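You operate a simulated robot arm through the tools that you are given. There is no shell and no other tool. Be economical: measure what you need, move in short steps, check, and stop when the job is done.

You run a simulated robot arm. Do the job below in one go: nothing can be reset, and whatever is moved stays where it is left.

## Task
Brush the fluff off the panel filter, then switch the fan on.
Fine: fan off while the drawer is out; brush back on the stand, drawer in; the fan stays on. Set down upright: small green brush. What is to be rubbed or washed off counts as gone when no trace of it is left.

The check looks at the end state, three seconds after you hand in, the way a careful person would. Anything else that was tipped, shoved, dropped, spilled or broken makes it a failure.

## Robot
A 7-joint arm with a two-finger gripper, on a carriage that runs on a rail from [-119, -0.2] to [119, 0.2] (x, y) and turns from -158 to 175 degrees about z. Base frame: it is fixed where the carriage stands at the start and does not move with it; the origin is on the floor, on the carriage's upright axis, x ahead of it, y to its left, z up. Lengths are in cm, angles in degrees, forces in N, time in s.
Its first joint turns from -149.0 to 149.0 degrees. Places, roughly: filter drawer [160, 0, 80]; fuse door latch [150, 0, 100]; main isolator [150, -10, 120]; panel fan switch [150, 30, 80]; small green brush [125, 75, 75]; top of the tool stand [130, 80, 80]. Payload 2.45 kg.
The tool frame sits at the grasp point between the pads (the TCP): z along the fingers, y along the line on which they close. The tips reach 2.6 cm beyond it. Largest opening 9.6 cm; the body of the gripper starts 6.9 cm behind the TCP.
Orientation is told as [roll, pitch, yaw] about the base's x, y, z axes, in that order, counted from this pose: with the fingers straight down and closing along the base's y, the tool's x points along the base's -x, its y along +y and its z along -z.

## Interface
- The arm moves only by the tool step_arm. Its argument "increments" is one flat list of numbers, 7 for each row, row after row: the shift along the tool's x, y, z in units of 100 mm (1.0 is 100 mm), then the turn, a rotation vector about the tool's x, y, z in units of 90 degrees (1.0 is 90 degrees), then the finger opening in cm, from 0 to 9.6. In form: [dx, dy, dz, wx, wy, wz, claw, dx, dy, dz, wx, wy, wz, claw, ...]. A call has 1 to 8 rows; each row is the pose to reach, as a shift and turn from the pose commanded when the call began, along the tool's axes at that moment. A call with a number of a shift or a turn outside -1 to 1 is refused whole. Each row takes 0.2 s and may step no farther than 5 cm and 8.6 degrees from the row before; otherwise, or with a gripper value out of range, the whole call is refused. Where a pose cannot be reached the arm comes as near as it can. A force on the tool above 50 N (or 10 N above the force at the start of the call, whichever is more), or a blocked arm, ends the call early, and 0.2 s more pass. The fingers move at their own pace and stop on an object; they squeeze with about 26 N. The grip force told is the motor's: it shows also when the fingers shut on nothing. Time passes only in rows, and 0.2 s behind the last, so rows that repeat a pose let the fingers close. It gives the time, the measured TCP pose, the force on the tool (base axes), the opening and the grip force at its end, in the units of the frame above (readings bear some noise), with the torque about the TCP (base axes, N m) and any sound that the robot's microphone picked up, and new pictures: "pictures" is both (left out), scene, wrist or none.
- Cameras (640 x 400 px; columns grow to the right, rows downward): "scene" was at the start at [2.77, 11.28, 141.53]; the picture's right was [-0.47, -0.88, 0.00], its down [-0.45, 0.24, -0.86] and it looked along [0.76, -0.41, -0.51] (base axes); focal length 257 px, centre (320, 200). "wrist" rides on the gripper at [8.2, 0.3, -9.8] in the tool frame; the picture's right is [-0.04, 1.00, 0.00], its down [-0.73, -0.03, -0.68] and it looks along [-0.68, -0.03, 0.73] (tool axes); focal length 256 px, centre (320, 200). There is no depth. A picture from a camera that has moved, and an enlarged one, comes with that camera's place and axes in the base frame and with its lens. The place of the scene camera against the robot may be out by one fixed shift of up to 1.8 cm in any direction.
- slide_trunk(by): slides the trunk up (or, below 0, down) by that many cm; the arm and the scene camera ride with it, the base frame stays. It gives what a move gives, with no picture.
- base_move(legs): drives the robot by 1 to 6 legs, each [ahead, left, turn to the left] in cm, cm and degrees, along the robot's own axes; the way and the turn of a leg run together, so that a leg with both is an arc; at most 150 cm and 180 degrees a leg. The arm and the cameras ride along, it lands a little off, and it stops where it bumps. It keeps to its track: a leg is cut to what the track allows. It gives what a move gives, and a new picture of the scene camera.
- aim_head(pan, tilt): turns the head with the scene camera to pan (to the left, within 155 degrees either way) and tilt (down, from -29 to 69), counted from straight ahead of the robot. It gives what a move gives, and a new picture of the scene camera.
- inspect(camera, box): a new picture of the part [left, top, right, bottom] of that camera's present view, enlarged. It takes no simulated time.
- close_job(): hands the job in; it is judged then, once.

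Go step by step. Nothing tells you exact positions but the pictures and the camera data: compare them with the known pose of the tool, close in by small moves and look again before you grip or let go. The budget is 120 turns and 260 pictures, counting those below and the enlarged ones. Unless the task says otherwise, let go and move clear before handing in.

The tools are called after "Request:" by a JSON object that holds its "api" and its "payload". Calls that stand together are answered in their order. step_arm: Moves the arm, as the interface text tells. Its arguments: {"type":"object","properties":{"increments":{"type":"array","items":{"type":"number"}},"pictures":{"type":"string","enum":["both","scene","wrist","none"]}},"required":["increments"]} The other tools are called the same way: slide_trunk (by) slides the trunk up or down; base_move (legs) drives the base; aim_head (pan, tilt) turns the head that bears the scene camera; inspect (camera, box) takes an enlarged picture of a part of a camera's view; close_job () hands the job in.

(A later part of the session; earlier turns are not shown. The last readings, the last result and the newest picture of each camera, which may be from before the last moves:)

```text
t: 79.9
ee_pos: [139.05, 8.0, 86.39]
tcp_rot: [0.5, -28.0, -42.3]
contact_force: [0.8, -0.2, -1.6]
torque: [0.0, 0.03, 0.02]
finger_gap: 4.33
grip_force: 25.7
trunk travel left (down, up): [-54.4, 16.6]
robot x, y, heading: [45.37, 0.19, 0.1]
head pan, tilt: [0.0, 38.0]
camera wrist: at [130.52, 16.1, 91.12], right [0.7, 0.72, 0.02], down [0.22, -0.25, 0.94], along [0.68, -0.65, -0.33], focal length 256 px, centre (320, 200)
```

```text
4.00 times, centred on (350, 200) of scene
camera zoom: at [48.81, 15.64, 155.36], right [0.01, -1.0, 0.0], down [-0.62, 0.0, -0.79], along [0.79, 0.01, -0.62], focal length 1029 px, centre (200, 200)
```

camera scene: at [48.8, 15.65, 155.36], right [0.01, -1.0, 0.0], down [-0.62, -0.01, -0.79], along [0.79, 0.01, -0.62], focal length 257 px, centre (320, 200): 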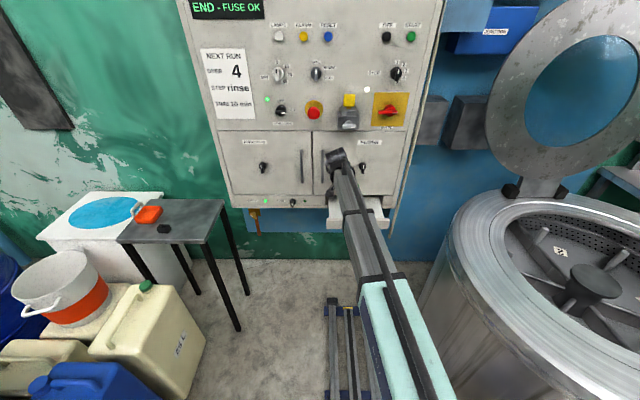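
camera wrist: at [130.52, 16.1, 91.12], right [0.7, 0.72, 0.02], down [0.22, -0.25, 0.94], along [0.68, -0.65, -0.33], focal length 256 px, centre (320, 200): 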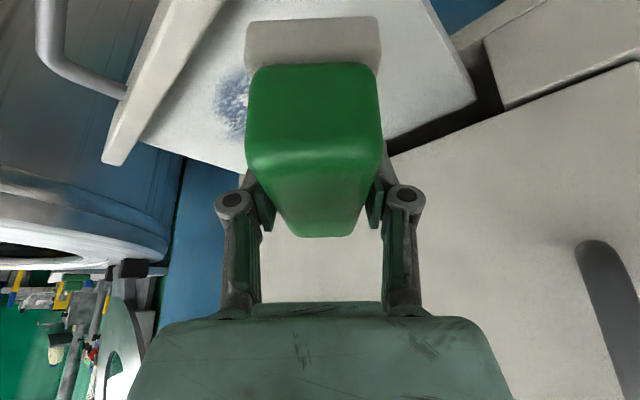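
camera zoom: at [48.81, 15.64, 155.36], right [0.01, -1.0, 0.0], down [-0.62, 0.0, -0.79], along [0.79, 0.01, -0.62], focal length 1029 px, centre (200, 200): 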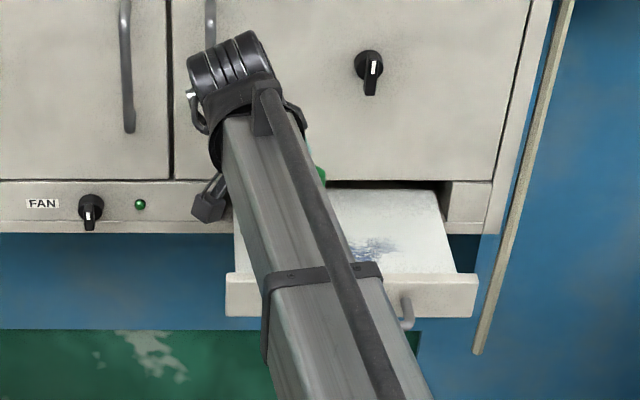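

The brush hovers over the filter, with the fluff to its right. Lowering gently until contact.

Request:
{"api": "step_arm", "payload": {"increments": [0.047, 0, 0.088, 0, 0, 0, 0, 0.094, 0, 0.177, 0, 0, 0, 0], "pictures": "wrist"}}

```text
t: 80.5
ee_pos: [139.12, 7.85, 84.21]
tcp_rot: [0.5, -28.0, -42.5]
contact_force: [0.2, 0.7, -1.5]
torque: [0.01, 0.0, 0.03]
finger_gap: 4.35
grip_force: 25.9
trunk travel left (down, up): [-54.4, 16.6]
robot x, y, heading: [45.52, 0.15, 0.4]
head pan, tilt: [0.0, 38.0]
camera wrist: at [130.52, 16.02, 89.14], right [0.7, 0.72, 0.02], down [0.22, -0.25, 0.94], along [0.68, -0.65, -0.33], focal length 256 px, centre (320, 200)
```

wrist: 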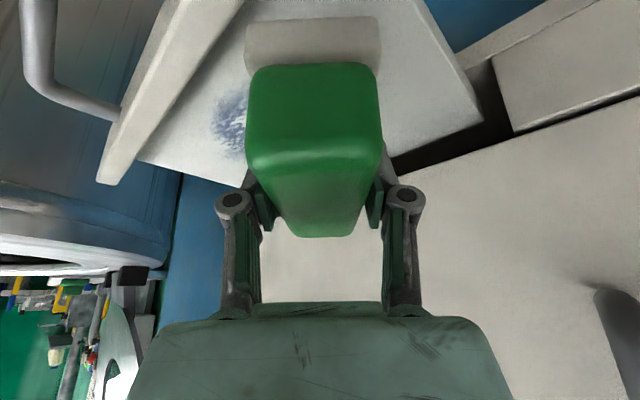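

No contact yet at z 84.2; a bit further.

Request:
{"api": "step_arm", "payload": {"increments": [0.019, 0, 0.035, 0, 0, 0, 0, 0.038, 0, 0.07, 0, 0, 0, 0], "pictures": "none"}}

Request:
{"api": "step_arm", "payload": {"increments": [0.014, 0, 0.027, 0, 0, 0, 0, 0.028, 0, 0.053, 0, 0, 0, 0], "pictures": "wrist"}}

```text
t: 81.1
ee_pos: [139.18, 7.93, 83.52]
tcp_rot: [0.4, -27.9, -42.4]
contact_force: [0.1, 0.4, -1.6]
torque: [0.03, -0.01, -0.02]
finger_gap: 4.35
grip_force: 26.4
trunk travel left (down, up): [-54.4, 16.6]
robot x, y, heading: [45.13, -0.15, 0.4]
head pan, tilt: [0.0, 38.0]
```

```text
t: 81.7
ee_pos: [139.07, 7.83, 82.93]
tcp_rot: [0.4, -28.1, -42.4]
contact_force: [2.2, -2.5, 9.1]
torque: [0.21, 0.59, 0.1]
finger_gap: 4.36
grip_force: 26.4
trunk travel left (down, up): [-54.4, 16.6]
robot x, y, heading: [45.43, 0.15, 0.3]
head pan, tilt: [0.0, 38.0]
camera wrist: at [130.48, 16.13, 87.83], right [0.7, 0.72, 0.02], down [0.22, -0.25, 0.94], along [0.68, -0.65, -0.33], focal length 256 px, centre (320, 200)
```

wrist: 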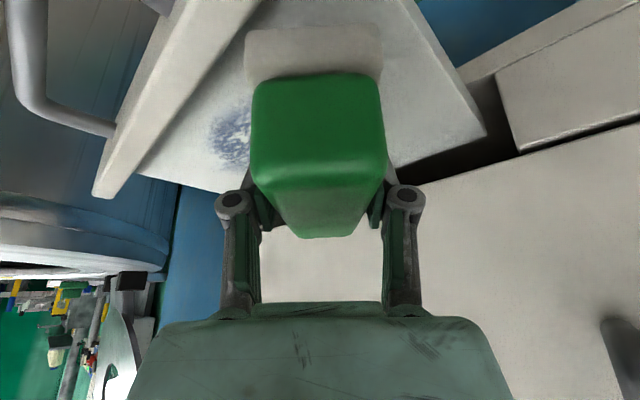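

Contact at about 9 N (TCP z 82.9). Now sweeping right (−y) across the fluff.

Request:
{"api": "step_arm", "payload": {"increments": [-0.111, -0.139, 0.059, 0, 0, 0, 0, -0.223, -0.278, 0.118, 0, 0, 0, 0, -0.334, -0.416, 0.178, 0, 0, 0, 0, -0.4455, -0.555, 0.237, 0, 0, 0, 0], "pictures": "wrist"}}

```text
t: 82.7
ee_pos: [139.08, 0.61, 82.87]
tcp_rot: [0.4, -28.0, -42.2]
contact_force: [0.8, -0.6, 6.7]
torque: [0.18, 0.46, -0.04]
finger_gap: 4.33
grip_force: 25.9
trunk travel left (down, up): [-54.4, 16.6]
robot x, y, heading: [45.76, 0.38, 0.7]
head pan, tilt: [0.0, 38.0]
camera wrist: at [130.46, 8.78, 87.78], right [0.7, 0.72, 0.02], down [0.22, -0.25, 0.94], along [0.68, -0.65, -0.33], focal length 256 px, centre (320, 200)
```

wrist: 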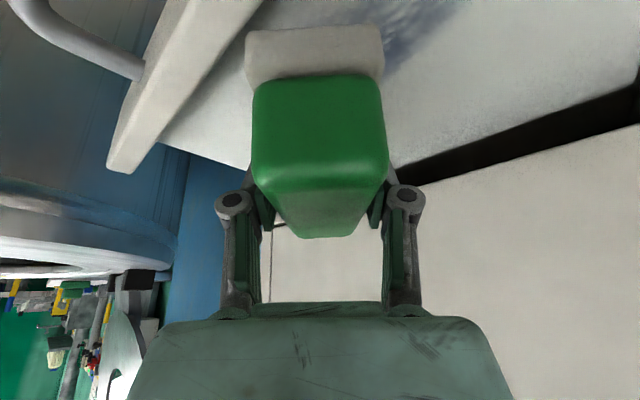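

Contact held. Continue right, then sweep back left.

Request:
{"api": "step_arm", "payload": {"increments": [-0.111, -0.139, 0.059, 0, 0, 0, 0, -0.223, -0.278, 0.118, 0, 0, 0, 0, -0.334, -0.416, 0.178, 0, 0, 0, 0, -0.39, -0.486, 0.207, 0, 0, 0, 0, -0.334, -0.416, 0.178, 0, 0, 0, 0, -0.223, -0.278, 0.118, 0, 0, 0, 0, -0.111, -0.139, 0.059, 0, 0, 0, 0, 0, 0, 0, 0, 0, 0, 0], "pictures": "none"}}

Request:
{"api": "step_arm", "payload": {"increments": [0.111, 0.139, -0.059, 0, 0, 0, 0, 0.223, 0.278, -0.118, 0, 0, 0, 0, 0.334, 0.416, -0.178, 0, 0, 0, 0, 0.4455, 0.555, -0.237, 0, 0, 0, 0], "pictures": "both"}}

Request:
{"api": "inspect", "payload": {"camera": "scene", "box": [302, 160, 398, 220]}}

```text
t: 84.5
ee_pos: [139.19, 0.54, 82.75]
tcp_rot: [0.2, -27.9, -42.3]
contact_force: [0.3, 0.4, -1.5]
torque: [-0.01, -0.01, -0.03]
finger_gap: 4.37
grip_force: 26.3
trunk travel left (down, up): [-54.4, 16.6]
robot x, y, heading: [45.34, -0.39, 0.4]
head pan, tilt: [0.0, 38.0]
```

```text
t: 85.5
ee_pos: [139.3, 8.01, 82.99]
tcp_rot: [0.4, -28.0, -42.3]
contact_force: [0.2, -0.4, -1.9]
torque: [-0.01, -0.01, 0.01]
finger_gap: 4.34
grip_force: 26.2
trunk travel left (down, up): [-54.4, 16.6]
robot x, y, heading: [45.67, 0.16, 0.7]
head pan, tilt: [0.0, 38.0]
camera scene: at [48.8, 15.64, 155.36], right [0.01, -1.0, 0.0], down [-0.62, 0.0, -0.79], along [0.79, 0.01, -0.62], focal length 257 px, centre (320, 200)
camera wrist: at [130.61, 16.12, 87.76], right [0.7, 0.72, 0.02], down [0.22, -0.25, 0.94], along [0.68, -0.65, -0.33], focal length 256 px, centre (320, 200)
```

scene: 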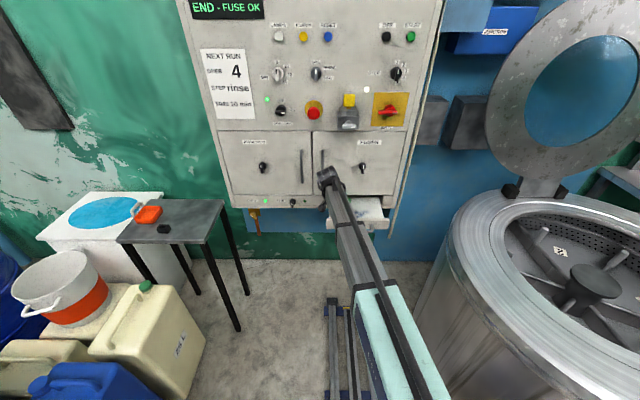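
wrist: 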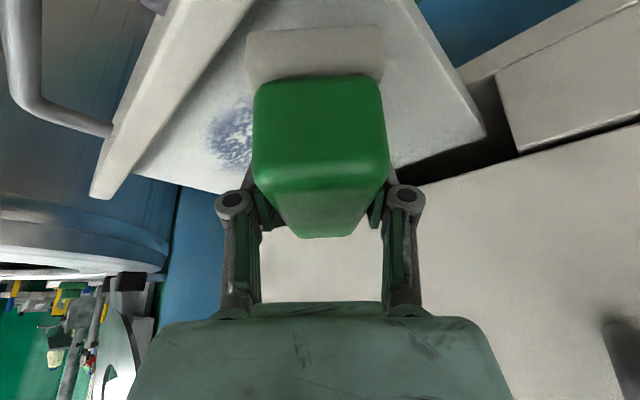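

```text
6.67 times, centred on (350, 190) of scene
camera zoom: at [48.8, 15.64, 155.36], right [0.01, -1.0, 0.0], down [-0.62, 0.0, -0.79], along [0.79, 0.01, -0.62], focal length 1716 px, centre (120, 267)
```

zoom: 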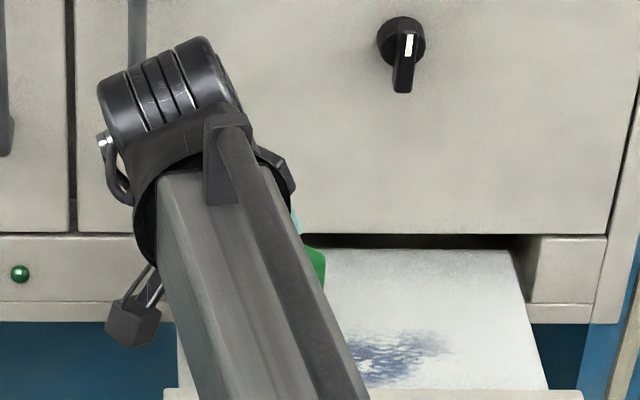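

Contact was lost on the way back and fluff remains. I'll press a little further and sweep again, checking the force.

Request:
{"api": "step_arm", "payload": {"increments": [0.014, 0, 0.027, 0, 0, 0, 0, 0.028, 0, 0.053, 0, 0, 0, 0], "pictures": "none"}}

Request:
{"api": "step_arm", "payload": {"increments": [-0.059, -0.074, 0.032, 0, 0, 0, 0, -0.119, -0.148, 0.063, 0, 0, 0, 0, -0.178, -0.222, 0.095, 0, 0, 0, 0], "pictures": "none"}}

```text
t: 86.1
ee_pos: [139.37, 8.08, 82.31]
tcp_rot: [0.4, -28.0, -42.3]
contact_force: [0.1, 0.3, -1.0]
torque: [0.01, 0.01, 0.0]
finger_gap: 4.35
grip_force: 25.5
trunk travel left (down, up): [-54.4, 16.6]
robot x, y, heading: [45.91, -0.04, 0.6]
head pan, tilt: [0.0, 38.0]
```

```text
t: 86.9
ee_pos: [139.11, 5.0, 82.31]
tcp_rot: [0.3, -27.9, -42.4]
contact_force: [-0.4, 0.2, -2.1]
torque: [0.01, 0.01, -0.01]
finger_gap: 4.34
grip_force: 26.1
trunk travel left (down, up): [-54.4, 16.6]
robot x, y, heading: [45.5, 0.19, 0.6]
head pan, tilt: [0.0, 38.0]
```

Still no contact at 82.3, so the brush may have shifted in the grip. I'll look closely.

Request:
{"api": "inspect", "payload": {"camera": "wrist", "box": [160, 0, 480, 200]}}

Request:
{"api": "step_arm", "payload": {"increments": [0.012, 0, 0.022, 0, 0, 0, 0, 0.024, 0, 0.044, 0, 0, 0, 0], "pictures": "wrist"}}

```text
2.00 times, centred on (320, 100) of wrist
camera zoom: at [130.53, 13.14, 87.12], right [0.7, 0.72, 0.02], down [0.22, -0.25, 0.94], along [0.68, -0.65, -0.33], focal length 512 px, centre (320, 400)
```

zoom: 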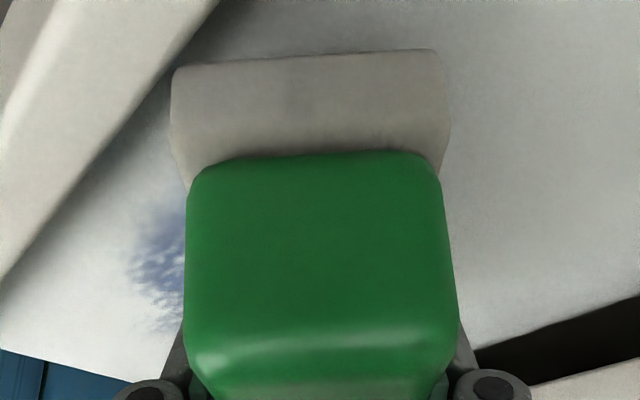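

```text
t: 87.5
ee_pos: [139.13, 5.1, 81.73]
tcp_rot: [0.4, -27.9, -42.2]
contact_force: [0.1, -0.4, -0.3]
torque: [0.0, -0.03, 0.03]
finger_gap: 4.35
grip_force: 26.1
trunk travel left (down, up): [-54.4, 16.6]
robot x, y, heading: [45.43, -0.01, 0.3]
head pan, tilt: [0.0, 38.0]
camera wrist: at [130.56, 13.17, 86.63], right [0.7, 0.72, 0.02], down [0.22, -0.25, 0.94], along [0.68, -0.65, -0.33], focal length 256 px, centre (320, 200)
```

wrist: 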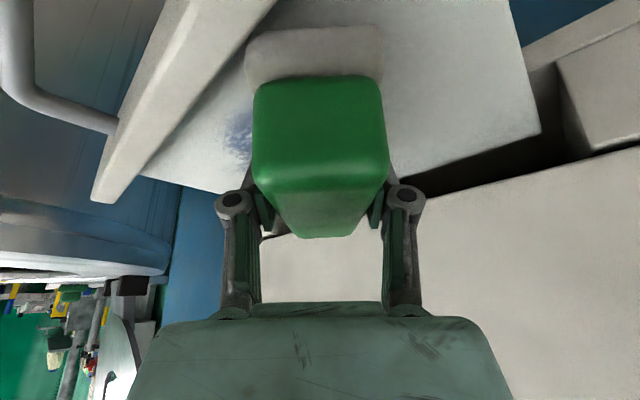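

Nothing touching yet; the filter must lie lower than I thought. Continuing down in small steps.

Request:
{"api": "step_arm", "payload": {"increments": [0.012, 0, 0.022, 0, 0, 0, 0, 0.024, 0, 0.044, 0, 0, 0, 0], "pictures": "none"}}

Request:
{"api": "step_arm", "payload": {"increments": [0.012, 0, 0.022, 0, 0, 0, 0, 0.024, 0, 0.044, 0, 0, 0, 0], "pictures": "wrist"}}

```text
t: 88.1
ee_pos: [139.14, 4.93, 81.15]
tcp_rot: [0.3, -28.0, -42.3]
contact_force: [0.2, 0.0, -1.1]
torque: [-0.01, -0.02, 0.0]
finger_gap: 4.33
grip_force: 26.3
trunk travel left (down, up): [-54.4, 16.6]
robot x, y, heading: [45.85, -0.17, 0.7]
head pan, tilt: [0.0, 38.0]
```

```text
t: 88.7
ee_pos: [139.15, 5.0, 80.91]
tcp_rot: [0.4, -28.0, -42.3]
contact_force: [1.1, -0.5, 4.3]
torque: [-0.07, -0.32, 0.01]
finger_gap: 4.36
grip_force: 26.2
trunk travel left (down, up): [-54.4, 16.6]
robot x, y, heading: [45.51, 0.24, 0.4]
head pan, tilt: [0.0, 38.0]
camera wrist: at [130.53, 13.17, 85.72], right [0.7, 0.72, 0.03], down [0.22, -0.25, 0.94], along [0.68, -0.65, -0.33], focal length 256 px, centre (320, 200)
```

wrist: 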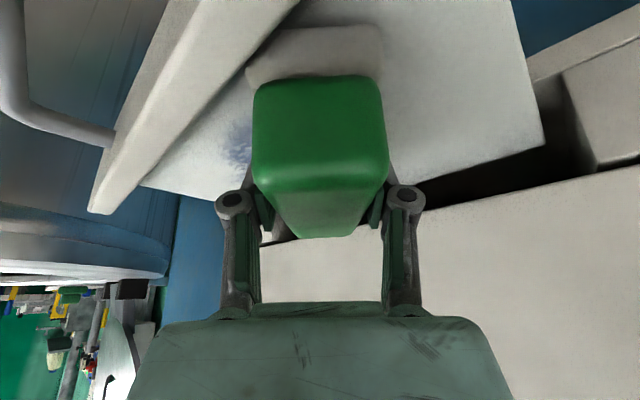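

The torque shows the earlier touch was the front lip, and now only the brush's far end touches. I'll lift, turn the brush to about −68° yaw so that it fits between lip and cabinet, and centre it at x ≈ 137.7.

Request:
{"api": "step_arm", "payload": {"increments": [-0.094, 0, -0.177, 0, 0, 0, 0, -0.164, 0, -0.31, 0, 0, 0, 0], "pictures": "none"}}

Request:
{"api": "step_arm", "payload": {"increments": [0.02, -0.02, -0.01, 0.033, 0, 0.061, 0, 0.05, -0.05, -0.025, 0.065, 0, 0.122, 0, 0.098, -0.1, -0.052, 0.098, 0, 0.184, 0, 0.098, -0.1, -0.052, 0.13, 0, 0.245, 0], "pictures": "wrist"}}

Request:
{"api": "inspect", "payload": {"camera": "scene", "box": [302, 160, 398, 220]}}

```text
t: 89.3
ee_pos: [139.23, 4.96, 84.25]
tcp_rot: [0.4, -28.0, -42.2]
contact_force: [0.5, -0.7, -1.4]
torque: [-0.01, -0.02, 0.01]
finger_gap: 4.32
grip_force: 26.1
trunk travel left (down, up): [-54.4, 16.6]
robot x, y, heading: [45.74, 0.14, 0.3]
head pan, tilt: [0.0, 38.0]
```

```text
t: 90.3
ee_pos: [137.7, 4.95, 84.33]
tcp_rot: [0.3, -28.0, -67.4]
contact_force: [-0.5, 0.2, -0.4]
torque: [0.01, -0.01, 0.0]
finger_gap: 4.34
grip_force: 26.0
trunk travel left (down, up): [-54.4, 16.6]
robot x, y, heading: [45.26, 0.02, 0.5]
head pan, tilt: [0.0, 38.0]
camera wrist: at [133.3, 16.01, 89.14], right [0.93, 0.35, 0.02], down [0.1, -0.32, 0.94], along [0.34, -0.88, -0.33], focal length 256 px, centre (320, 200)
```

wrist: 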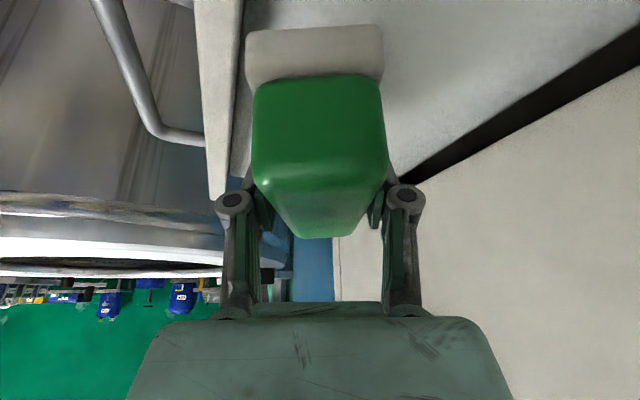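

```text
6.67 times, centred on (350, 190) of scene
camera zoom: at [48.8, 15.65, 155.36], right [0.01, -1.0, 0.0], down [-0.62, 0.0, -0.79], along [0.79, 0.01, -0.62], focal length 1716 px, centre (120, 267)
```

zoom: 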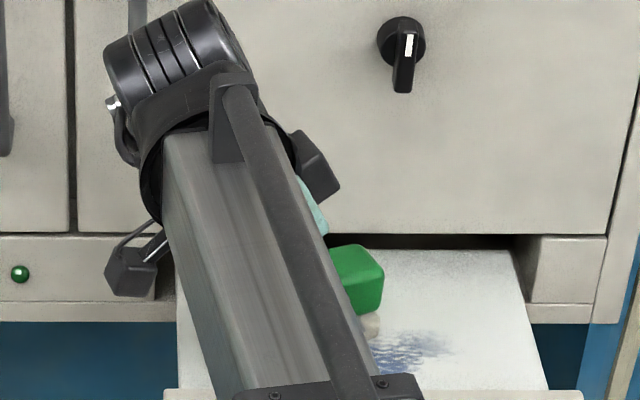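

I'll shift 0.7 cm away from the lip, go to y ≈ 9 and lower carefully.

Request:
{"api": "step_arm", "payload": {"increments": [0.2, 0.11, 0.01, 0, 0, 0, 0, 0.396, 0.218, 0.016, 0, 0, 0, 0], "pictures": "wrist"}}

Request:
{"api": "step_arm", "payload": {"increments": [0.023, 0, 0.044, 0, 0, 0, 0, 0.047, 0, 0.088, 0, 0, 0, 0], "pictures": "none"}}

```text
t: 90.9
ee_pos: [138.34, 9.12, 82.35]
tcp_rot: [0.4, -27.9, -67.3]
contact_force: [-0.4, 1.0, -0.9]
torque: [-0.01, 0.02, 0.02]
finger_gap: 4.32
grip_force: 25.9
trunk travel left (down, up): [-54.4, 16.6]
robot x, y, heading: [45.48, 0.15, 0.6]
head pan, tilt: [0.0, 38.0]
camera wrist: at [133.94, 20.07, 87.22], right [0.93, 0.36, 0.02], down [0.1, -0.32, 0.94], along [0.34, -0.88, -0.33], focal length 256 px, centre (320, 200)
```

wrist: 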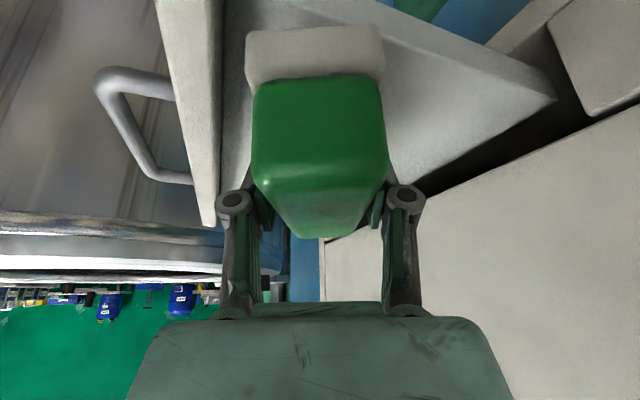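

```text
t: 91.5
ee_pos: [138.29, 9.01, 81.33]
tcp_rot: [0.4, -28.0, -67.3]
contact_force: [0.7, 0.1, -1.5]
torque: [-0.02, -0.03, 0.01]
finger_gap: 4.34
grip_force: 26.0
trunk travel left (down, up): [-54.4, 16.6]
robot x, y, heading: [45.2, 0.14, 0.2]
head pan, tilt: [0.0, 38.0]
```

Lowering further in small steps.

Request:
{"api": "step_arm", "payload": {"increments": [-0.143, -0.077, 0.106, 0, 0, 0, 0, -0.134, -0.077, 0.123, 0, 0, 0, 0], "pictures": "none"}}

Request:
{"api": "step_arm", "payload": {"increments": [0.01, 0, 0.018, 0, 0, 0, 0, 0.019, 0, 0.035, 0, 0, 0, 0], "pictures": "none"}}

```text
t: 92.1
ee_pos: [138.41, 7.0, 80.9]
tcp_rot: [0.5, -27.8, -67.3]
contact_force: [-0.1, -0.1, 1.9]
torque: [-0.12, -0.13, -0.04]
finger_gap: 4.3
grip_force: 25.6
trunk travel left (down, up): [-54.4, 16.6]
robot x, y, heading: [45.15, -0.12, 0.5]
head pan, tilt: [0.0, 38.0]
```

```text
t: 92.7
ee_pos: [138.15, 7.04, 80.58]
tcp_rot: [0.5, -28.1, -67.4]
contact_force: [1.3, 0.8, 13.8]
torque: [-0.55, -0.26, 0.01]
finger_gap: 4.39
grip_force: 25.5
trunk travel left (down, up): [-54.4, 16.6]
robot x, y, heading: [45.67, 0.16, 0.6]
head pan, tilt: [0.0, 38.0]
```

Contact about 15 N, mostly at the far end. Sweeping right.

Request:
{"api": "step_arm", "payload": {"increments": [-0.163, -0.077, 0.087, 0, 0, 0, 0, -0.326, -0.154, 0.173, 0, 0, 0, 0, -0.489, -0.23, 0.26, 0, 0, 0, 0, -0.652, -0.307, 0.346, 0, 0, 0, 0, -0.815, -0.384, 0.433, 0, 0, 0, 0], "pictures": "both"}}

Request:
{"api": "inspect", "payload": {"camera": "scene", "box": [302, 160, 398, 220]}}

```text
t: 93.9
ee_pos: [138.17, -2.86, 80.45]
tcp_rot: [0.4, -27.9, -67.3]
contact_force: [-0.8, 3.1, 13.5]
torque: [-0.48, -0.26, 0.01]
finger_gap: 4.36
grip_force: 25.9
trunk travel left (down, up): [-54.4, 16.6]
robot x, y, heading: [45.63, 0.38, 0.5]
head pan, tilt: [0.0, 38.0]
camera scene: at [48.62, 15.69, 155.36], right [0.01, -1.0, 0.0], down [-0.61, -0.01, -0.79], along [0.79, 0.01, -0.61], focal length 257 px, centre (320, 200)
camera wrist: at [133.84, 8.08, 85.4], right [0.93, 0.36, 0.02], down [0.1, -0.32, 0.94], along [0.34, -0.88, -0.33], focal length 256 px, centre (320, 200)
```

scene: 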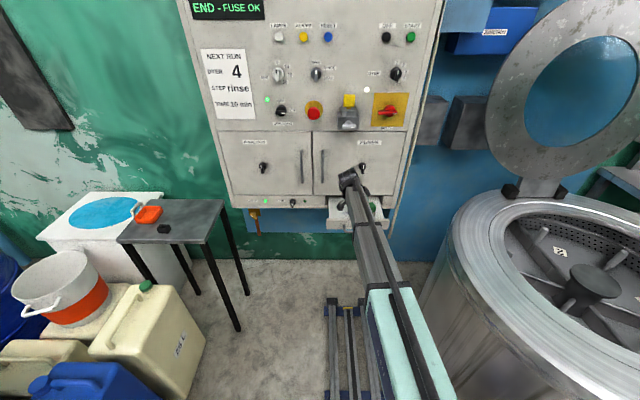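
wrist: 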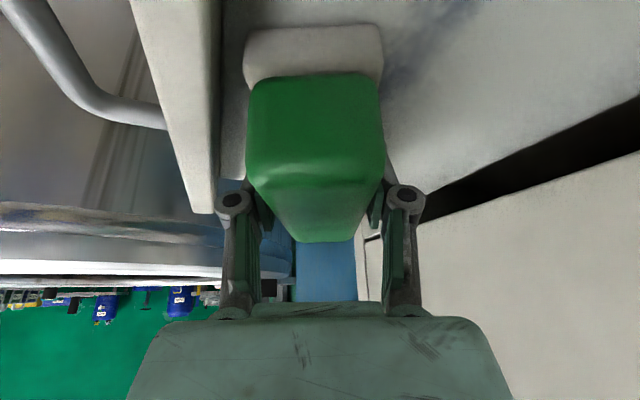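

```text
6.67 times, centred on (350, 190) of scene
camera zoom: at [48.62, 15.69, 155.36], right [0.01, -1.0, 0.0], down [-0.61, -0.01, -0.79], along [0.79, 0.01, -0.61], focal length 1716 px, centre (120, 267)
```

zoom: 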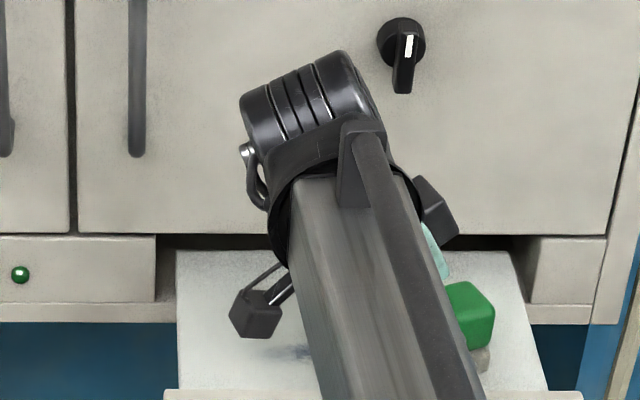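

Much is cleared; some remains on the left. Sweeping back left, further this time.

Request:
{"api": "step_arm", "payload": {"increments": [0.163, 0.077, -0.087, 0, 0, 0, 0, 0.326, 0.154, -0.173, 0, 0, 0, 0, 0.489, 0.23, -0.26, 0, 0, 0, 0, 0.652, 0.307, -0.346, 0, 0, 0, 0, 0.815, 0.384, -0.433, 0, 0, 0, 0, 0.978, 0.46, -0.52, 0, 0, 0, 0], "pictures": "wrist"}}

Request:
{"api": "inspect", "payload": {"camera": "scene", "box": [302, 160, 398, 220]}}

```text
t: 95.3
ee_pos: [138.1, 9.16, 80.62]
tcp_rot: [0.3, -27.9, -67.3]
contact_force: [0.3, -0.8, 9.3]
torque: [-0.35, -0.15, 0.02]
finger_gap: 4.35
grip_force: 25.6
trunk travel left (down, up): [-54.4, 16.6]
robot x, y, heading: [45.31, 0.14, 0.6]
head pan, tilt: [0.0, 38.0]
camera wrist: at [133.73, 20.22, 85.42], right [0.93, 0.36, 0.03], down [0.1, -0.32, 0.94], along [0.34, -0.88, -0.33], focal length 256 px, centre (320, 200)
```

wrist: 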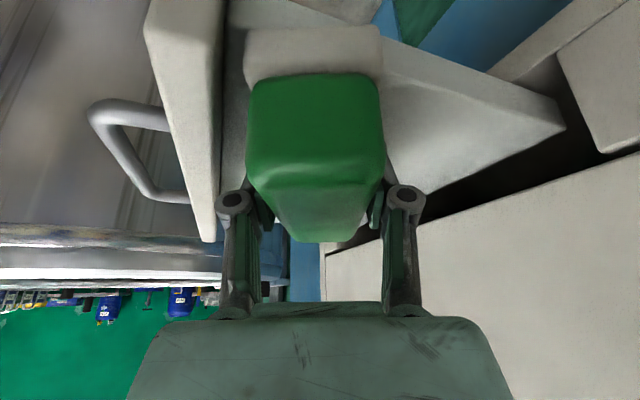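

```text
6.67 times, centred on (350, 190) of scene
camera zoom: at [48.67, 15.62, 155.36], right [0.01, -1.0, 0.0], down [-0.61, 0.0, -0.79], along [0.79, 0.01, -0.62], focal length 1716 px, centre (120, 267)
```

zoom: 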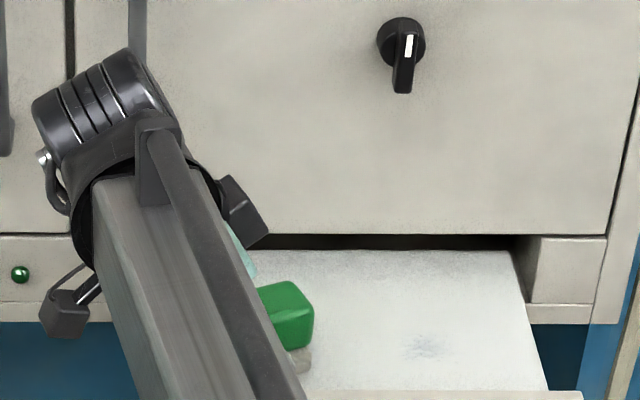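

Only a faint trace remains on the right. More strokes: a bit further left, then back to the right end.

Request:
{"api": "step_arm", "payload": {"increments": [0.163, 0.077, -0.087, 0, 0, 0, 0, 0.24, 0.115, -0.13, 0, 0, 0, 0, 0.08, 0.04, -0.04, 0, 0, 0, 0, -0.082, -0.038, 0.043, 0, 0, 0, 0, -0.245, -0.115, 0.13, 0, 0, 0, 0, -0.408, -0.192, 0.216, 0, 0, 0, 0, -0.571, -0.269, 0.303, 0, 0, 0, 0, -0.734, -0.346, 0.39, 0, 0, 0, 0], "pictures": "none"}}

Request:
{"api": "step_arm", "payload": {"increments": [-0.14, -0.065, 0.09, 0, 0, 0, 0, -0.285, -0.134, 0.165, 0, 0, 0, 0, -0.41, -0.192, 0.23, 0, 0, 0, 0, -0.245, -0.115, 0.14, 0, 0, 0, 0, -0.082, -0.038, 0.055, 0, 0, 0, 0, 0.082, 0.038, -0.03, 0, 0, 0, 0], "pictures": "none"}}

Request:
{"api": "inspect", "payload": {"camera": "scene", "box": [302, 160, 398, 220]}}

```text
t: 97.1
ee_pos: [138.33, 0.22, 80.46]
tcp_rot: [0.4, -27.9, -67.3]
contact_force: [0.0, 1.6, 10.4]
torque: [-0.43, -0.15, 0.03]
finger_gap: 4.34
grip_force: 26.2
trunk travel left (down, up): [-54.4, 16.6]
robot x, y, heading: [45.25, 0.08, 0.4]
head pan, tilt: [0.0, 38.0]
```

```text
t: 98.5
ee_pos: [138.22, 0.9, 80.46]
tcp_rot: [0.3, -27.9, -67.3]
contact_force: [0.7, -2.2, 14.5]
torque: [-0.63, -0.18, 0.0]
finger_gap: 4.36
grip_force: 26.0
trunk travel left (down, up): [-54.4, 16.6]
robot x, y, heading: [45.45, 0.12, 0.2]
head pan, tilt: [0.0, 38.0]
```

```text
6.67 times, centred on (350, 190) of scene
camera zoom: at [48.6, 15.61, 155.37], right [0.01, -1.0, 0.0], down [-0.61, 0.0, -0.79], along [0.79, 0.01, -0.61], focal length 1716 px, centre (120, 267)
```

zoom: 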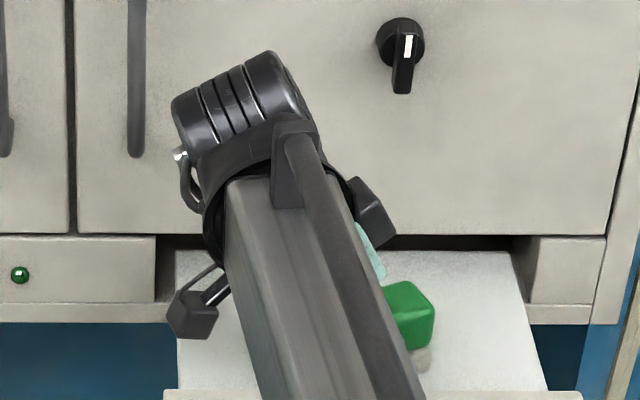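

The trace is under the brush now; a few more passes there, slightly shifted in x.

Request:
{"api": "step_arm", "payload": {"increments": [0.163, 0.077, -0.087, 0, 0, 0, 0, 0.326, 0.154, -0.173, 0, 0, 0, 0, 0.489, 0.23, -0.26, 0, 0, 0, 0, 0.3, 0.226, -0.16, 0, 0, 0, 0, 0.135, 0.15, -0.073, 0, 0, 0, 0, -0.025, 0.07, 0.014, 0, 0, 0, 0, -0.19, -0.005, 0.1, 0, 0, 0, 0, -0.353, -0.08, 0.187, 0, 0, 0, 0], "pictures": "none"}}

Request:
{"api": "step_arm", "payload": {"increments": [0.163, 0.077, -0.087, 0, 0, 0, 0, 0.326, 0.154, -0.173, 0, 0, 0, 0, 0.489, 0.23, -0.26, 0, 0, 0, 0, 0.652, 0.307, -0.346, 0, 0, 0, 0, 0.815, 0.384, -0.433, 0, 0, 0, 0, 0.978, 0.46, -0.52, 0, 0, 0, 0], "pictures": "none"}}

Request:
{"api": "inspect", "payload": {"camera": "scene", "box": [302, 160, 398, 220]}}

```text
t: 100.3
ee_pos: [138.81, -3.11, 80.34]
tcp_rot: [0.4, -28.0, -67.4]
contact_force: [-0.6, 2.2, 13.6]
torque: [0.35, 0.07, -0.04]
finger_gap: 4.35
grip_force: 26.0
trunk travel left (down, up): [-54.4, 16.6]
robot x, y, heading: [45.8, -0.19, 0.6]
head pan, tilt: [0.0, 38.0]
```

```text
t: 101.7
ee_pos: [138.81, 9.23, 80.34]
tcp_rot: [0.4, -27.7, -67.3]
contact_force: [1.0, 1.7, 5.2]
torque: [-0.23, -0.03, 0.04]
finger_gap: 4.34
grip_force: 26.0
trunk travel left (down, up): [-54.4, 16.6]
robot x, y, heading: [45.54, 0.24, 0.6]
head pan, tilt: [0.0, 38.0]
```

```text
6.67 times, centred on (350, 190) of scene
camera zoom: at [48.72, 15.64, 155.37], right [0.01, -1.0, 0.0], down [-0.62, -0.01, -0.79], along [0.79, 0.01, -0.62], focal length 1716 px, centre (120, 267)
```

zoom: 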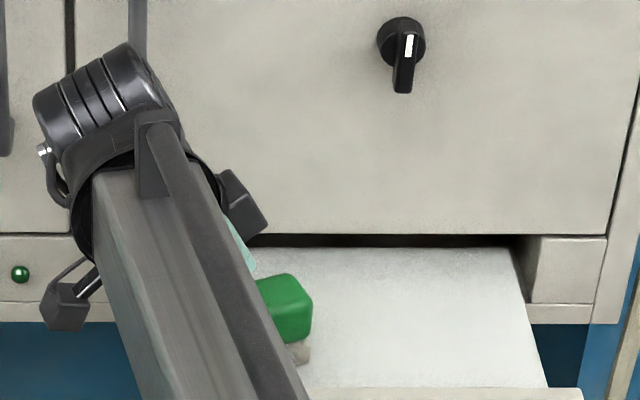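

The right side is clean. I'll lift, back away, and look at the whole filter.

Request:
{"api": "step_arm", "payload": {"increments": [-0.1, 0, -0.19, 0, 0, 0, 0, -0.2, 0, -0.38, 0, 0, 0, 0, -0.33, 0, -0.62, 0, 0, 0, 0, -0.4, 0, -0.75, 0, 0, 0, 0], "pictures": "wrist"}}

Request:
{"api": "base_move", "payload": {"legs": [[-16, 0, 0], [0, 0, 20]]}}

Request:
{"api": "aim_head", "payload": {"pan": -22, "tilt": 38}}

Request:
{"api": "inspect", "payload": {"camera": "scene", "box": [270, 120, 430, 220]}}

```text
t: 102.7
ee_pos: [139.05, 9.04, 88.75]
tcp_rot: [0.3, -27.8, -67.3]
contact_force: [0.1, -0.7, -2.1]
torque: [0.01, -0.03, -0.03]
finger_gap: 4.36
grip_force: 26.5
trunk travel left (down, up): [-54.4, 16.6]
robot x, y, heading: [45.72, 0.15, 0.7]
head pan, tilt: [0.0, 38.0]
camera wrist: at [134.73, 20.05, 93.66], right [0.93, 0.36, 0.02], down [0.1, -0.32, 0.94], along [0.34, -0.88, -0.33], focal length 256 px, centre (320, 200)
```

wrist: 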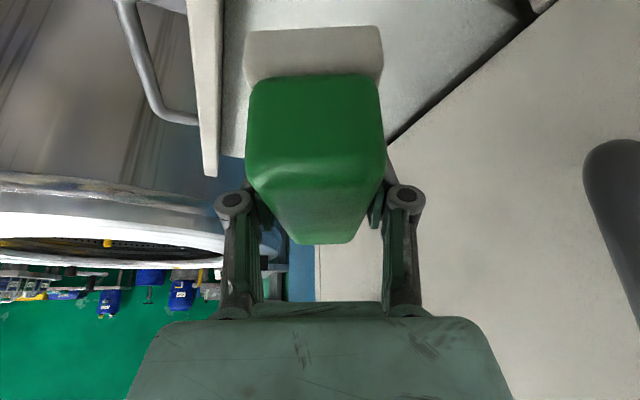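

```text
t: 105.2
ee_pos: [114.43, 40.77, 88.77]
tcp_rot: [0.3, -27.9, -47.0]
contact_force: [-0.2, 0.3, -1.4]
torque: [-0.02, 0.02, 0.03]
finger_gap: 4.34
grip_force: 25.9
trunk travel left (down, up): [-54.4, 16.6]
robot x, y, heading: [30.05, 0.13, 20.5]
head pan, tilt: [0.0, 38.0]
camera scene: at [26.88, 15.95, 155.36], right [0.35, -0.94, 0.0], down [-0.58, -0.22, -0.79], along [0.74, 0.28, -0.62], focal length 257 px, centre (320, 200)
```

scene: 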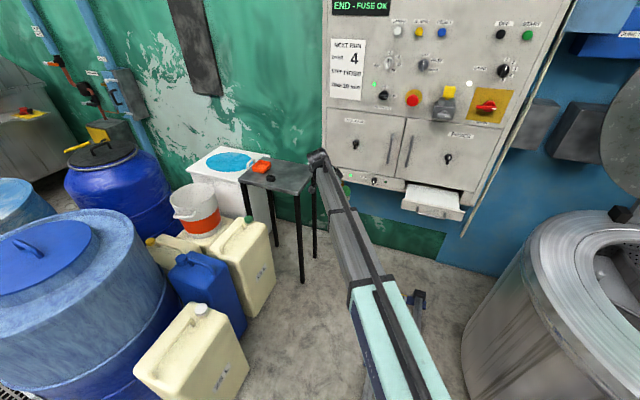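

```text
t: 106.1
ee_pos: [114.48, 40.82, 88.73]
tcp_rot: [0.3, -27.9, -47.1]
contact_force: [0.0, 0.1, -1.7]
torque: [-0.01, 0.0, 0.02]
finger_gap: 4.34
grip_force: 25.7
trunk travel left (down, up): [-54.4, 16.6]
robot x, y, heading: [29.89, 0.38, 21.0]
head pan, tilt: [-22.0, 38.0]
camera scene: at [27.43, 12.71, 155.36], right [-0.02, -1.0, 0.0], down [-0.62, 0.01, -0.79], along [0.79, -0.02, -0.62], focal length 257 px, centre (320, 200)
```

scene: 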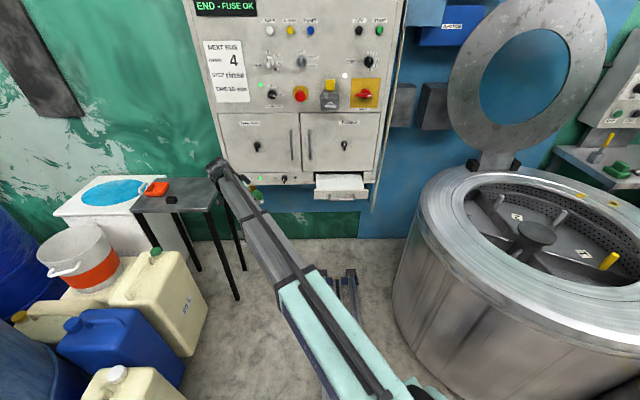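

```text
4.00 times, centred on (350, 170) of scene
camera zoom: at [27.43, 12.71, 155.36], right [-0.02, -1.0, 0.0], down [-0.62, 0.01, -0.79], along [0.79, -0.02, -0.62], focal length 1029 px, centre (200, 320)
```

zoom: 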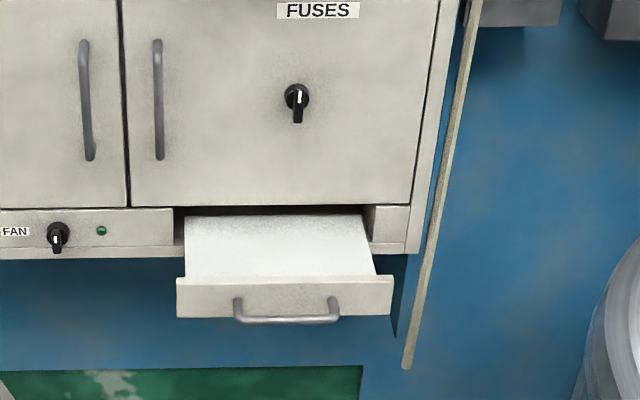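

It looks clean; a closer inspection to be sure.

Request:
{"api": "inspect", "payload": {"camera": "scene", "box": [308, 168, 372, 208]}}

```text
10.00 times, centred on (340, 188) of scene
camera zoom: at [27.43, 12.71, 155.36], right [-0.02, -1.0, 0.0], down [-0.62, 0.01, -0.79], along [0.79, -0.02, -0.62], focal length 2573 px, centre (120, 320)
```

zoom: 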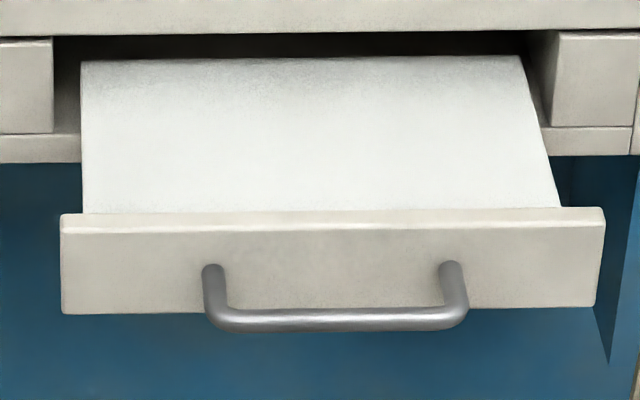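

The visible filter is clean. Now returning the brush to the stand: raise slightly, turn, and drive.

Request:
{"api": "step_arm", "payload": {"increments": [-0.1, 0, -0.19, 0, 0, 0, 0, -0.16, 0, -0.3, 0, 0, 0, 0], "pictures": "none"}}

Request:
{"api": "base_move", "payload": {"legs": [[0, 0, 25], [27, -27.8, 0]]}}

Request:
{"api": "aim_head", "payload": {"pan": -40, "tilt": 52}}

Request:
{"api": "inspect", "payload": {"camera": "scene", "box": [270, 130, 430, 230]}}

```text
t: 106.7
ee_pos: [114.47, 40.85, 92.16]
tcp_rot: [0.3, -27.9, -47.1]
contact_force: [-0.6, 0.2, 0.1]
torque: [-0.02, 0.0, 0.02]
finger_gap: 4.34
grip_force: 25.9
trunk travel left (down, up): [-54.4, 16.6]
robot x, y, heading: [29.87, 0.42, 20.7]
head pan, tilt: [-22.0, 38.0]
```

```text
t: 110.4
ee_pos: [127.67, 72.79, 92.15]
tcp_rot: [0.3, -28.0, -22.1]
contact_force: [0.7, 0.5, -0.7]
torque: [-0.04, 0.0, 0.0]
finger_gap: 4.38
grip_force: 26.2
trunk travel left (down, up): [-54.4, 16.6]
robot x, y, heading: [68.04, 0.11, 45.5]
head pan, tilt: [-22.0, 38.0]
camera scene: at [60.07, 10.8, 155.36], right [0.4, -0.92, 0.0], down [-0.56, -0.25, -0.79], along [0.72, 0.32, -0.62], focal length 257 px, centre (320, 200)
```

scene: 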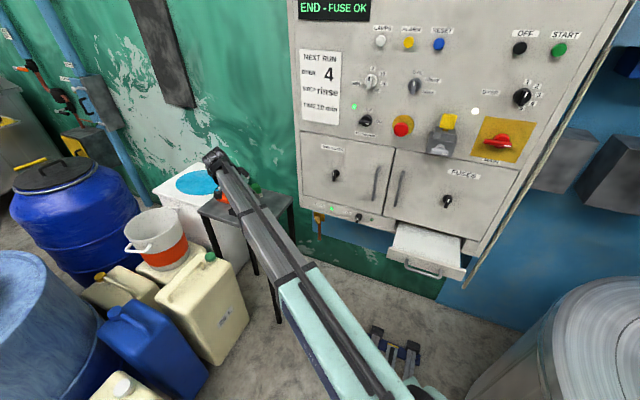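

```text
t: 111.2
ee_pos: [127.71, 72.82, 92.1]
tcp_rot: [0.3, -27.9, -22.2]
contact_force: [0.3, 0.2, -0.8]
torque: [0.01, 0.01, -0.01]
finger_gap: 4.36
grip_force: 26.3
trunk travel left (down, up): [-54.4, 16.6]
robot x, y, heading: [68.37, 0.1, 45.7]
head pan, tilt: [-40.0, 52.0]
camera scene: at [59.64, 8.08, 153.38], right [0.1, -0.99, 0.0], down [-0.78, -0.08, -0.62], along [0.61, 0.06, -0.79], focal length 257 px, centre (320, 200)
```

scene: 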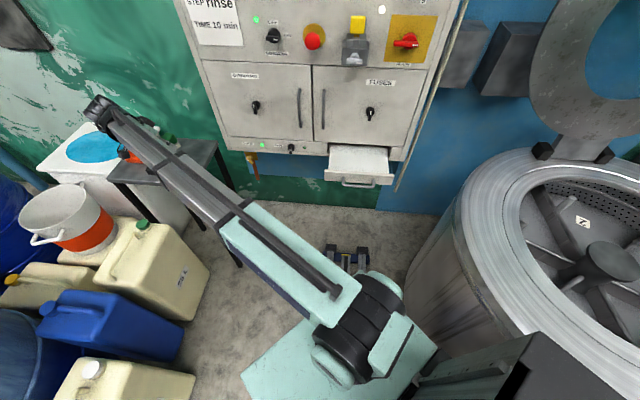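

```text
4.00 times, centred on (350, 180) of scene
camera zoom: at [59.64, 8.08, 153.38], right [0.1, -0.99, 0.0], down [-0.78, -0.08, -0.62], along [0.61, 0.06, -0.79], focal length 1029 px, centre (200, 280)
```

zoom: 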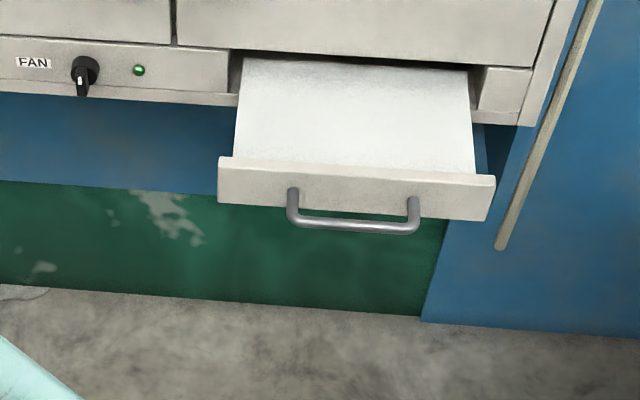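

The filter is spotless. Driving 7 cm closer to the stand and squaring the brush to yaw 0.

Request:
{"api": "base_move", "payload": {"legs": [[4.9, -5.0, 0]]}}

Request:
{"api": "step_arm", "payload": {"increments": [0, 0, 0, -0.038, 0, -0.072, 0, 0, 0, 0, -0.077, 0, -0.145, 0, 0, 0, 0, -0.115, 0, -0.217, 0], "pictures": "wrist"}}

Request:
{"api": "aim_head", "payload": {"pan": 5, "tilt": 42}}

Request:
{"api": "inspect", "payload": {"camera": "scene", "box": [310, 120, 438, 200]}}

```text
t: 112.2
ee_pos: [134.73, 72.81, 92.14]
tcp_rot: [0.2, -27.8, -22.1]
contact_force: [0.6, -0.4, -0.9]
torque: [-0.04, -0.03, -0.01]
finger_gap: 4.36
grip_force: 26.3
trunk travel left (down, up): [-54.4, 16.6]
robot x, y, heading: [75.12, 0.43, 45.4]
head pan, tilt: [-40.0, 52.0]
camera scene: at [66.49, 8.1, 153.38], right [0.1, -1.0, 0.0], down [-0.78, -0.08, -0.62], along [0.61, 0.06, -0.79], focal length 257 px, centre (320, 200)
```

scene: 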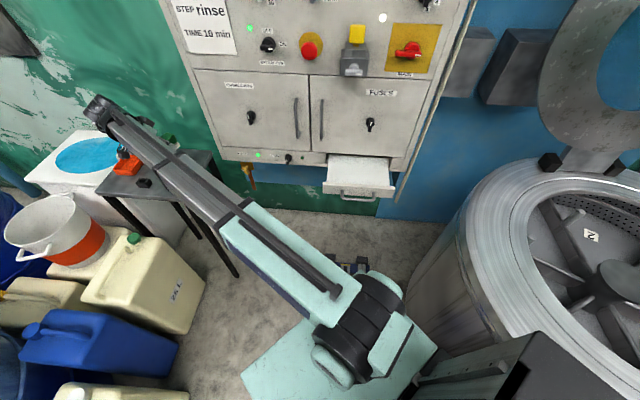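

```text
t: 113.0
ee_pos: [134.74, 72.65, 92.15]
tcp_rot: [0.2, -28.1, 0.0]
contact_force: [0.2, -0.8, -1.0]
torque: [0.01, 0.0, -0.01]
finger_gap: 4.38
grip_force: 26.2
trunk travel left (down, up): [-54.4, 16.6]
robot x, y, heading: [74.93, 0.17, 45.4]
head pan, tilt: [-40.0, 52.0]
camera wrist: at [122.83, 73.08, 97.01], right [0.03, 1.0, 0.02], down [0.33, -0.03, 0.94], along [0.94, -0.02, -0.33], focal length 256 px, centre (320, 200)
```

wrist: 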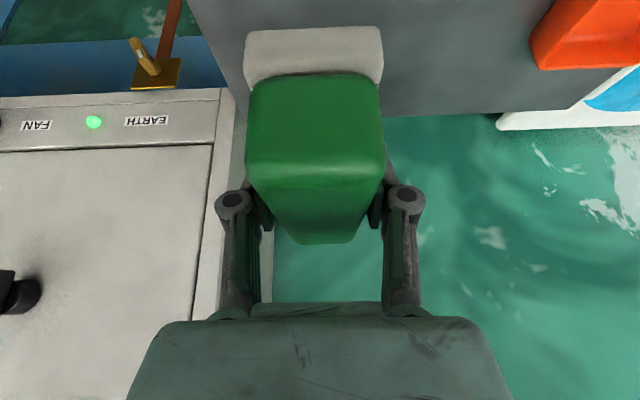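

```text
t: 114.1
ee_pos: [134.58, 72.8, 92.16]
tcp_rot: [0.3, -28.0, -0.2]
contact_force: [0.4, -0.1, -1.1]
torque: [-0.02, -0.02, -0.03]
finger_gap: 4.33
grip_force: 26.3
trunk travel left (down, up): [-54.4, 16.6]
robot x, y, heading: [74.93, -0.0, 45.6]
head pan, tilt: [5.0, 42.0]
camera scene: at [64.32, 13.82, 154.76], right [0.77, -0.63, 0.0], down [-0.42, -0.52, -0.74], along [0.47, 0.57, -0.67], focal length 257 px, centre (320, 200)
```

scene: 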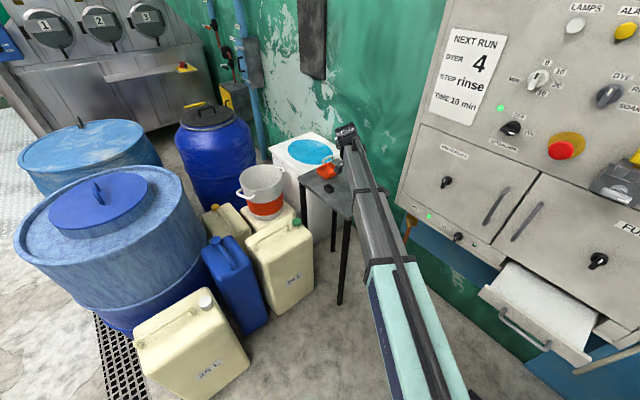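

```text
5.00 times, centred on (374, 160) of scene
camera zoom: at [64.32, 13.82, 154.76], right [0.77, -0.63, 0.0], down [-0.42, -0.52, -0.74], along [0.47, 0.57, -0.67], focal length 1287 px, centre (50, 400)
```

zoom: 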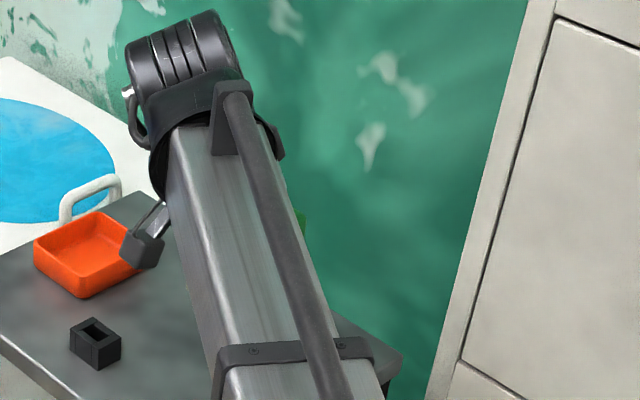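

Position matches the original grip point. Lowering to z ≈ 83.5, then by small steps to contact.

Request:
{"api": "step_arm", "payload": {"increments": [0.14, 0, 0.265, 0, 0, 0, 0, 0.28, 0, 0.53, 0, 0, 0, 0, 0.4, 0, 0.755, 0, 0, 0, 0], "pictures": "none"}}

Request:
{"api": "step_arm", "payload": {"increments": [0.016, 0, 0.031, 0, 0, 0, 0, 0.033, 0, 0.062, 0, 0, 0, 0], "pictures": "wrist"}}

```text
t: 114.9
ee_pos: [134.69, 72.79, 83.48]
tcp_rot: [0.4, -28.0, 0.1]
contact_force: [0.2, -0.3, -0.7]
torque: [0.01, -0.04, -0.03]
finger_gap: 4.37
grip_force: 25.8
trunk travel left (down, up): [-54.4, 16.6]
robot x, y, heading: [75.22, 0.06, 45.5]
head pan, tilt: [5.0, 42.0]
```

```text
t: 115.5
ee_pos: [134.73, 72.94, 82.99]
tcp_rot: [0.4, -28.0, 0.1]
contact_force: [-1.3, 0.3, -2.1]
torque: [-0.01, 0.01, -0.01]
finger_gap: 4.35
grip_force: 26.4
trunk travel left (down, up): [-54.4, 16.6]
robot x, y, heading: [74.85, 0.31, 45.9]
head pan, tilt: [5.0, 42.0]
camera wrist: at [122.89, 73.14, 87.86], right [0.03, 1.0, 0.02], down [0.33, -0.03, 0.94], along [0.94, -0.02, -0.33], focal length 256 px, centre (320, 200)
```

wrist: 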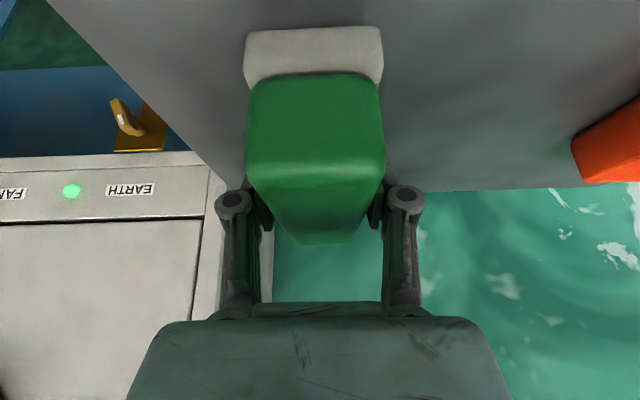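

Nearly down; a few more millimetres, watching the force.

Request:
{"api": "step_arm", "payload": {"increments": [0.012, 0, 0.022, 0, 0, 0, 0, 0.021, 0, 0.04, 0, 0, 0, 0], "pictures": "none"}}

Request:
{"api": "step_arm", "payload": {"increments": [0.009, 0, 0.018, 0, 0, 0, 0, 0.019, 0, 0.035, 0, 0, 0, 0], "pictures": "wrist"}}

```text
t: 116.1
ee_pos: [134.79, 72.93, 82.47]
tcp_rot: [0.3, -27.9, 0.0]
contact_force: [-0.5, -0.2, -0.9]
torque: [0.03, -0.04, 0.0]
finger_gap: 4.35
grip_force: 25.6
trunk travel left (down, up): [-54.4, 16.6]
robot x, y, heading: [74.54, 0.11, 45.4]
head pan, tilt: [5.0, 42.0]
```

```text
t: 116.7
ee_pos: [134.74, 72.75, 82.24]
tcp_rot: [0.4, -28.0, 0.0]
contact_force: [0.8, 0.7, 5.4]
torque: [-0.13, 0.41, 0.0]
finger_gap: 4.34
grip_force: 25.7
trunk travel left (down, up): [-54.4, 16.6]
robot x, y, heading: [75.44, -0.13, 45.4]
head pan, tilt: [5.0, 42.0]
camera wrist: at [122.85, 73.13, 87.04], right [0.03, 1.0, 0.02], down [0.33, -0.03, 0.94], along [0.94, -0.02, -0.33], focal length 256 px, centre (320, 200)
```

wrist: 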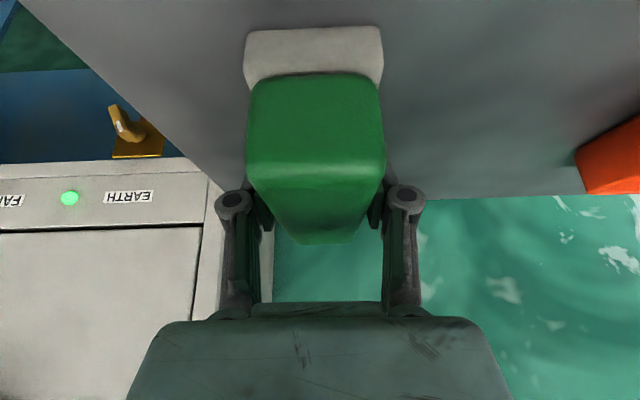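

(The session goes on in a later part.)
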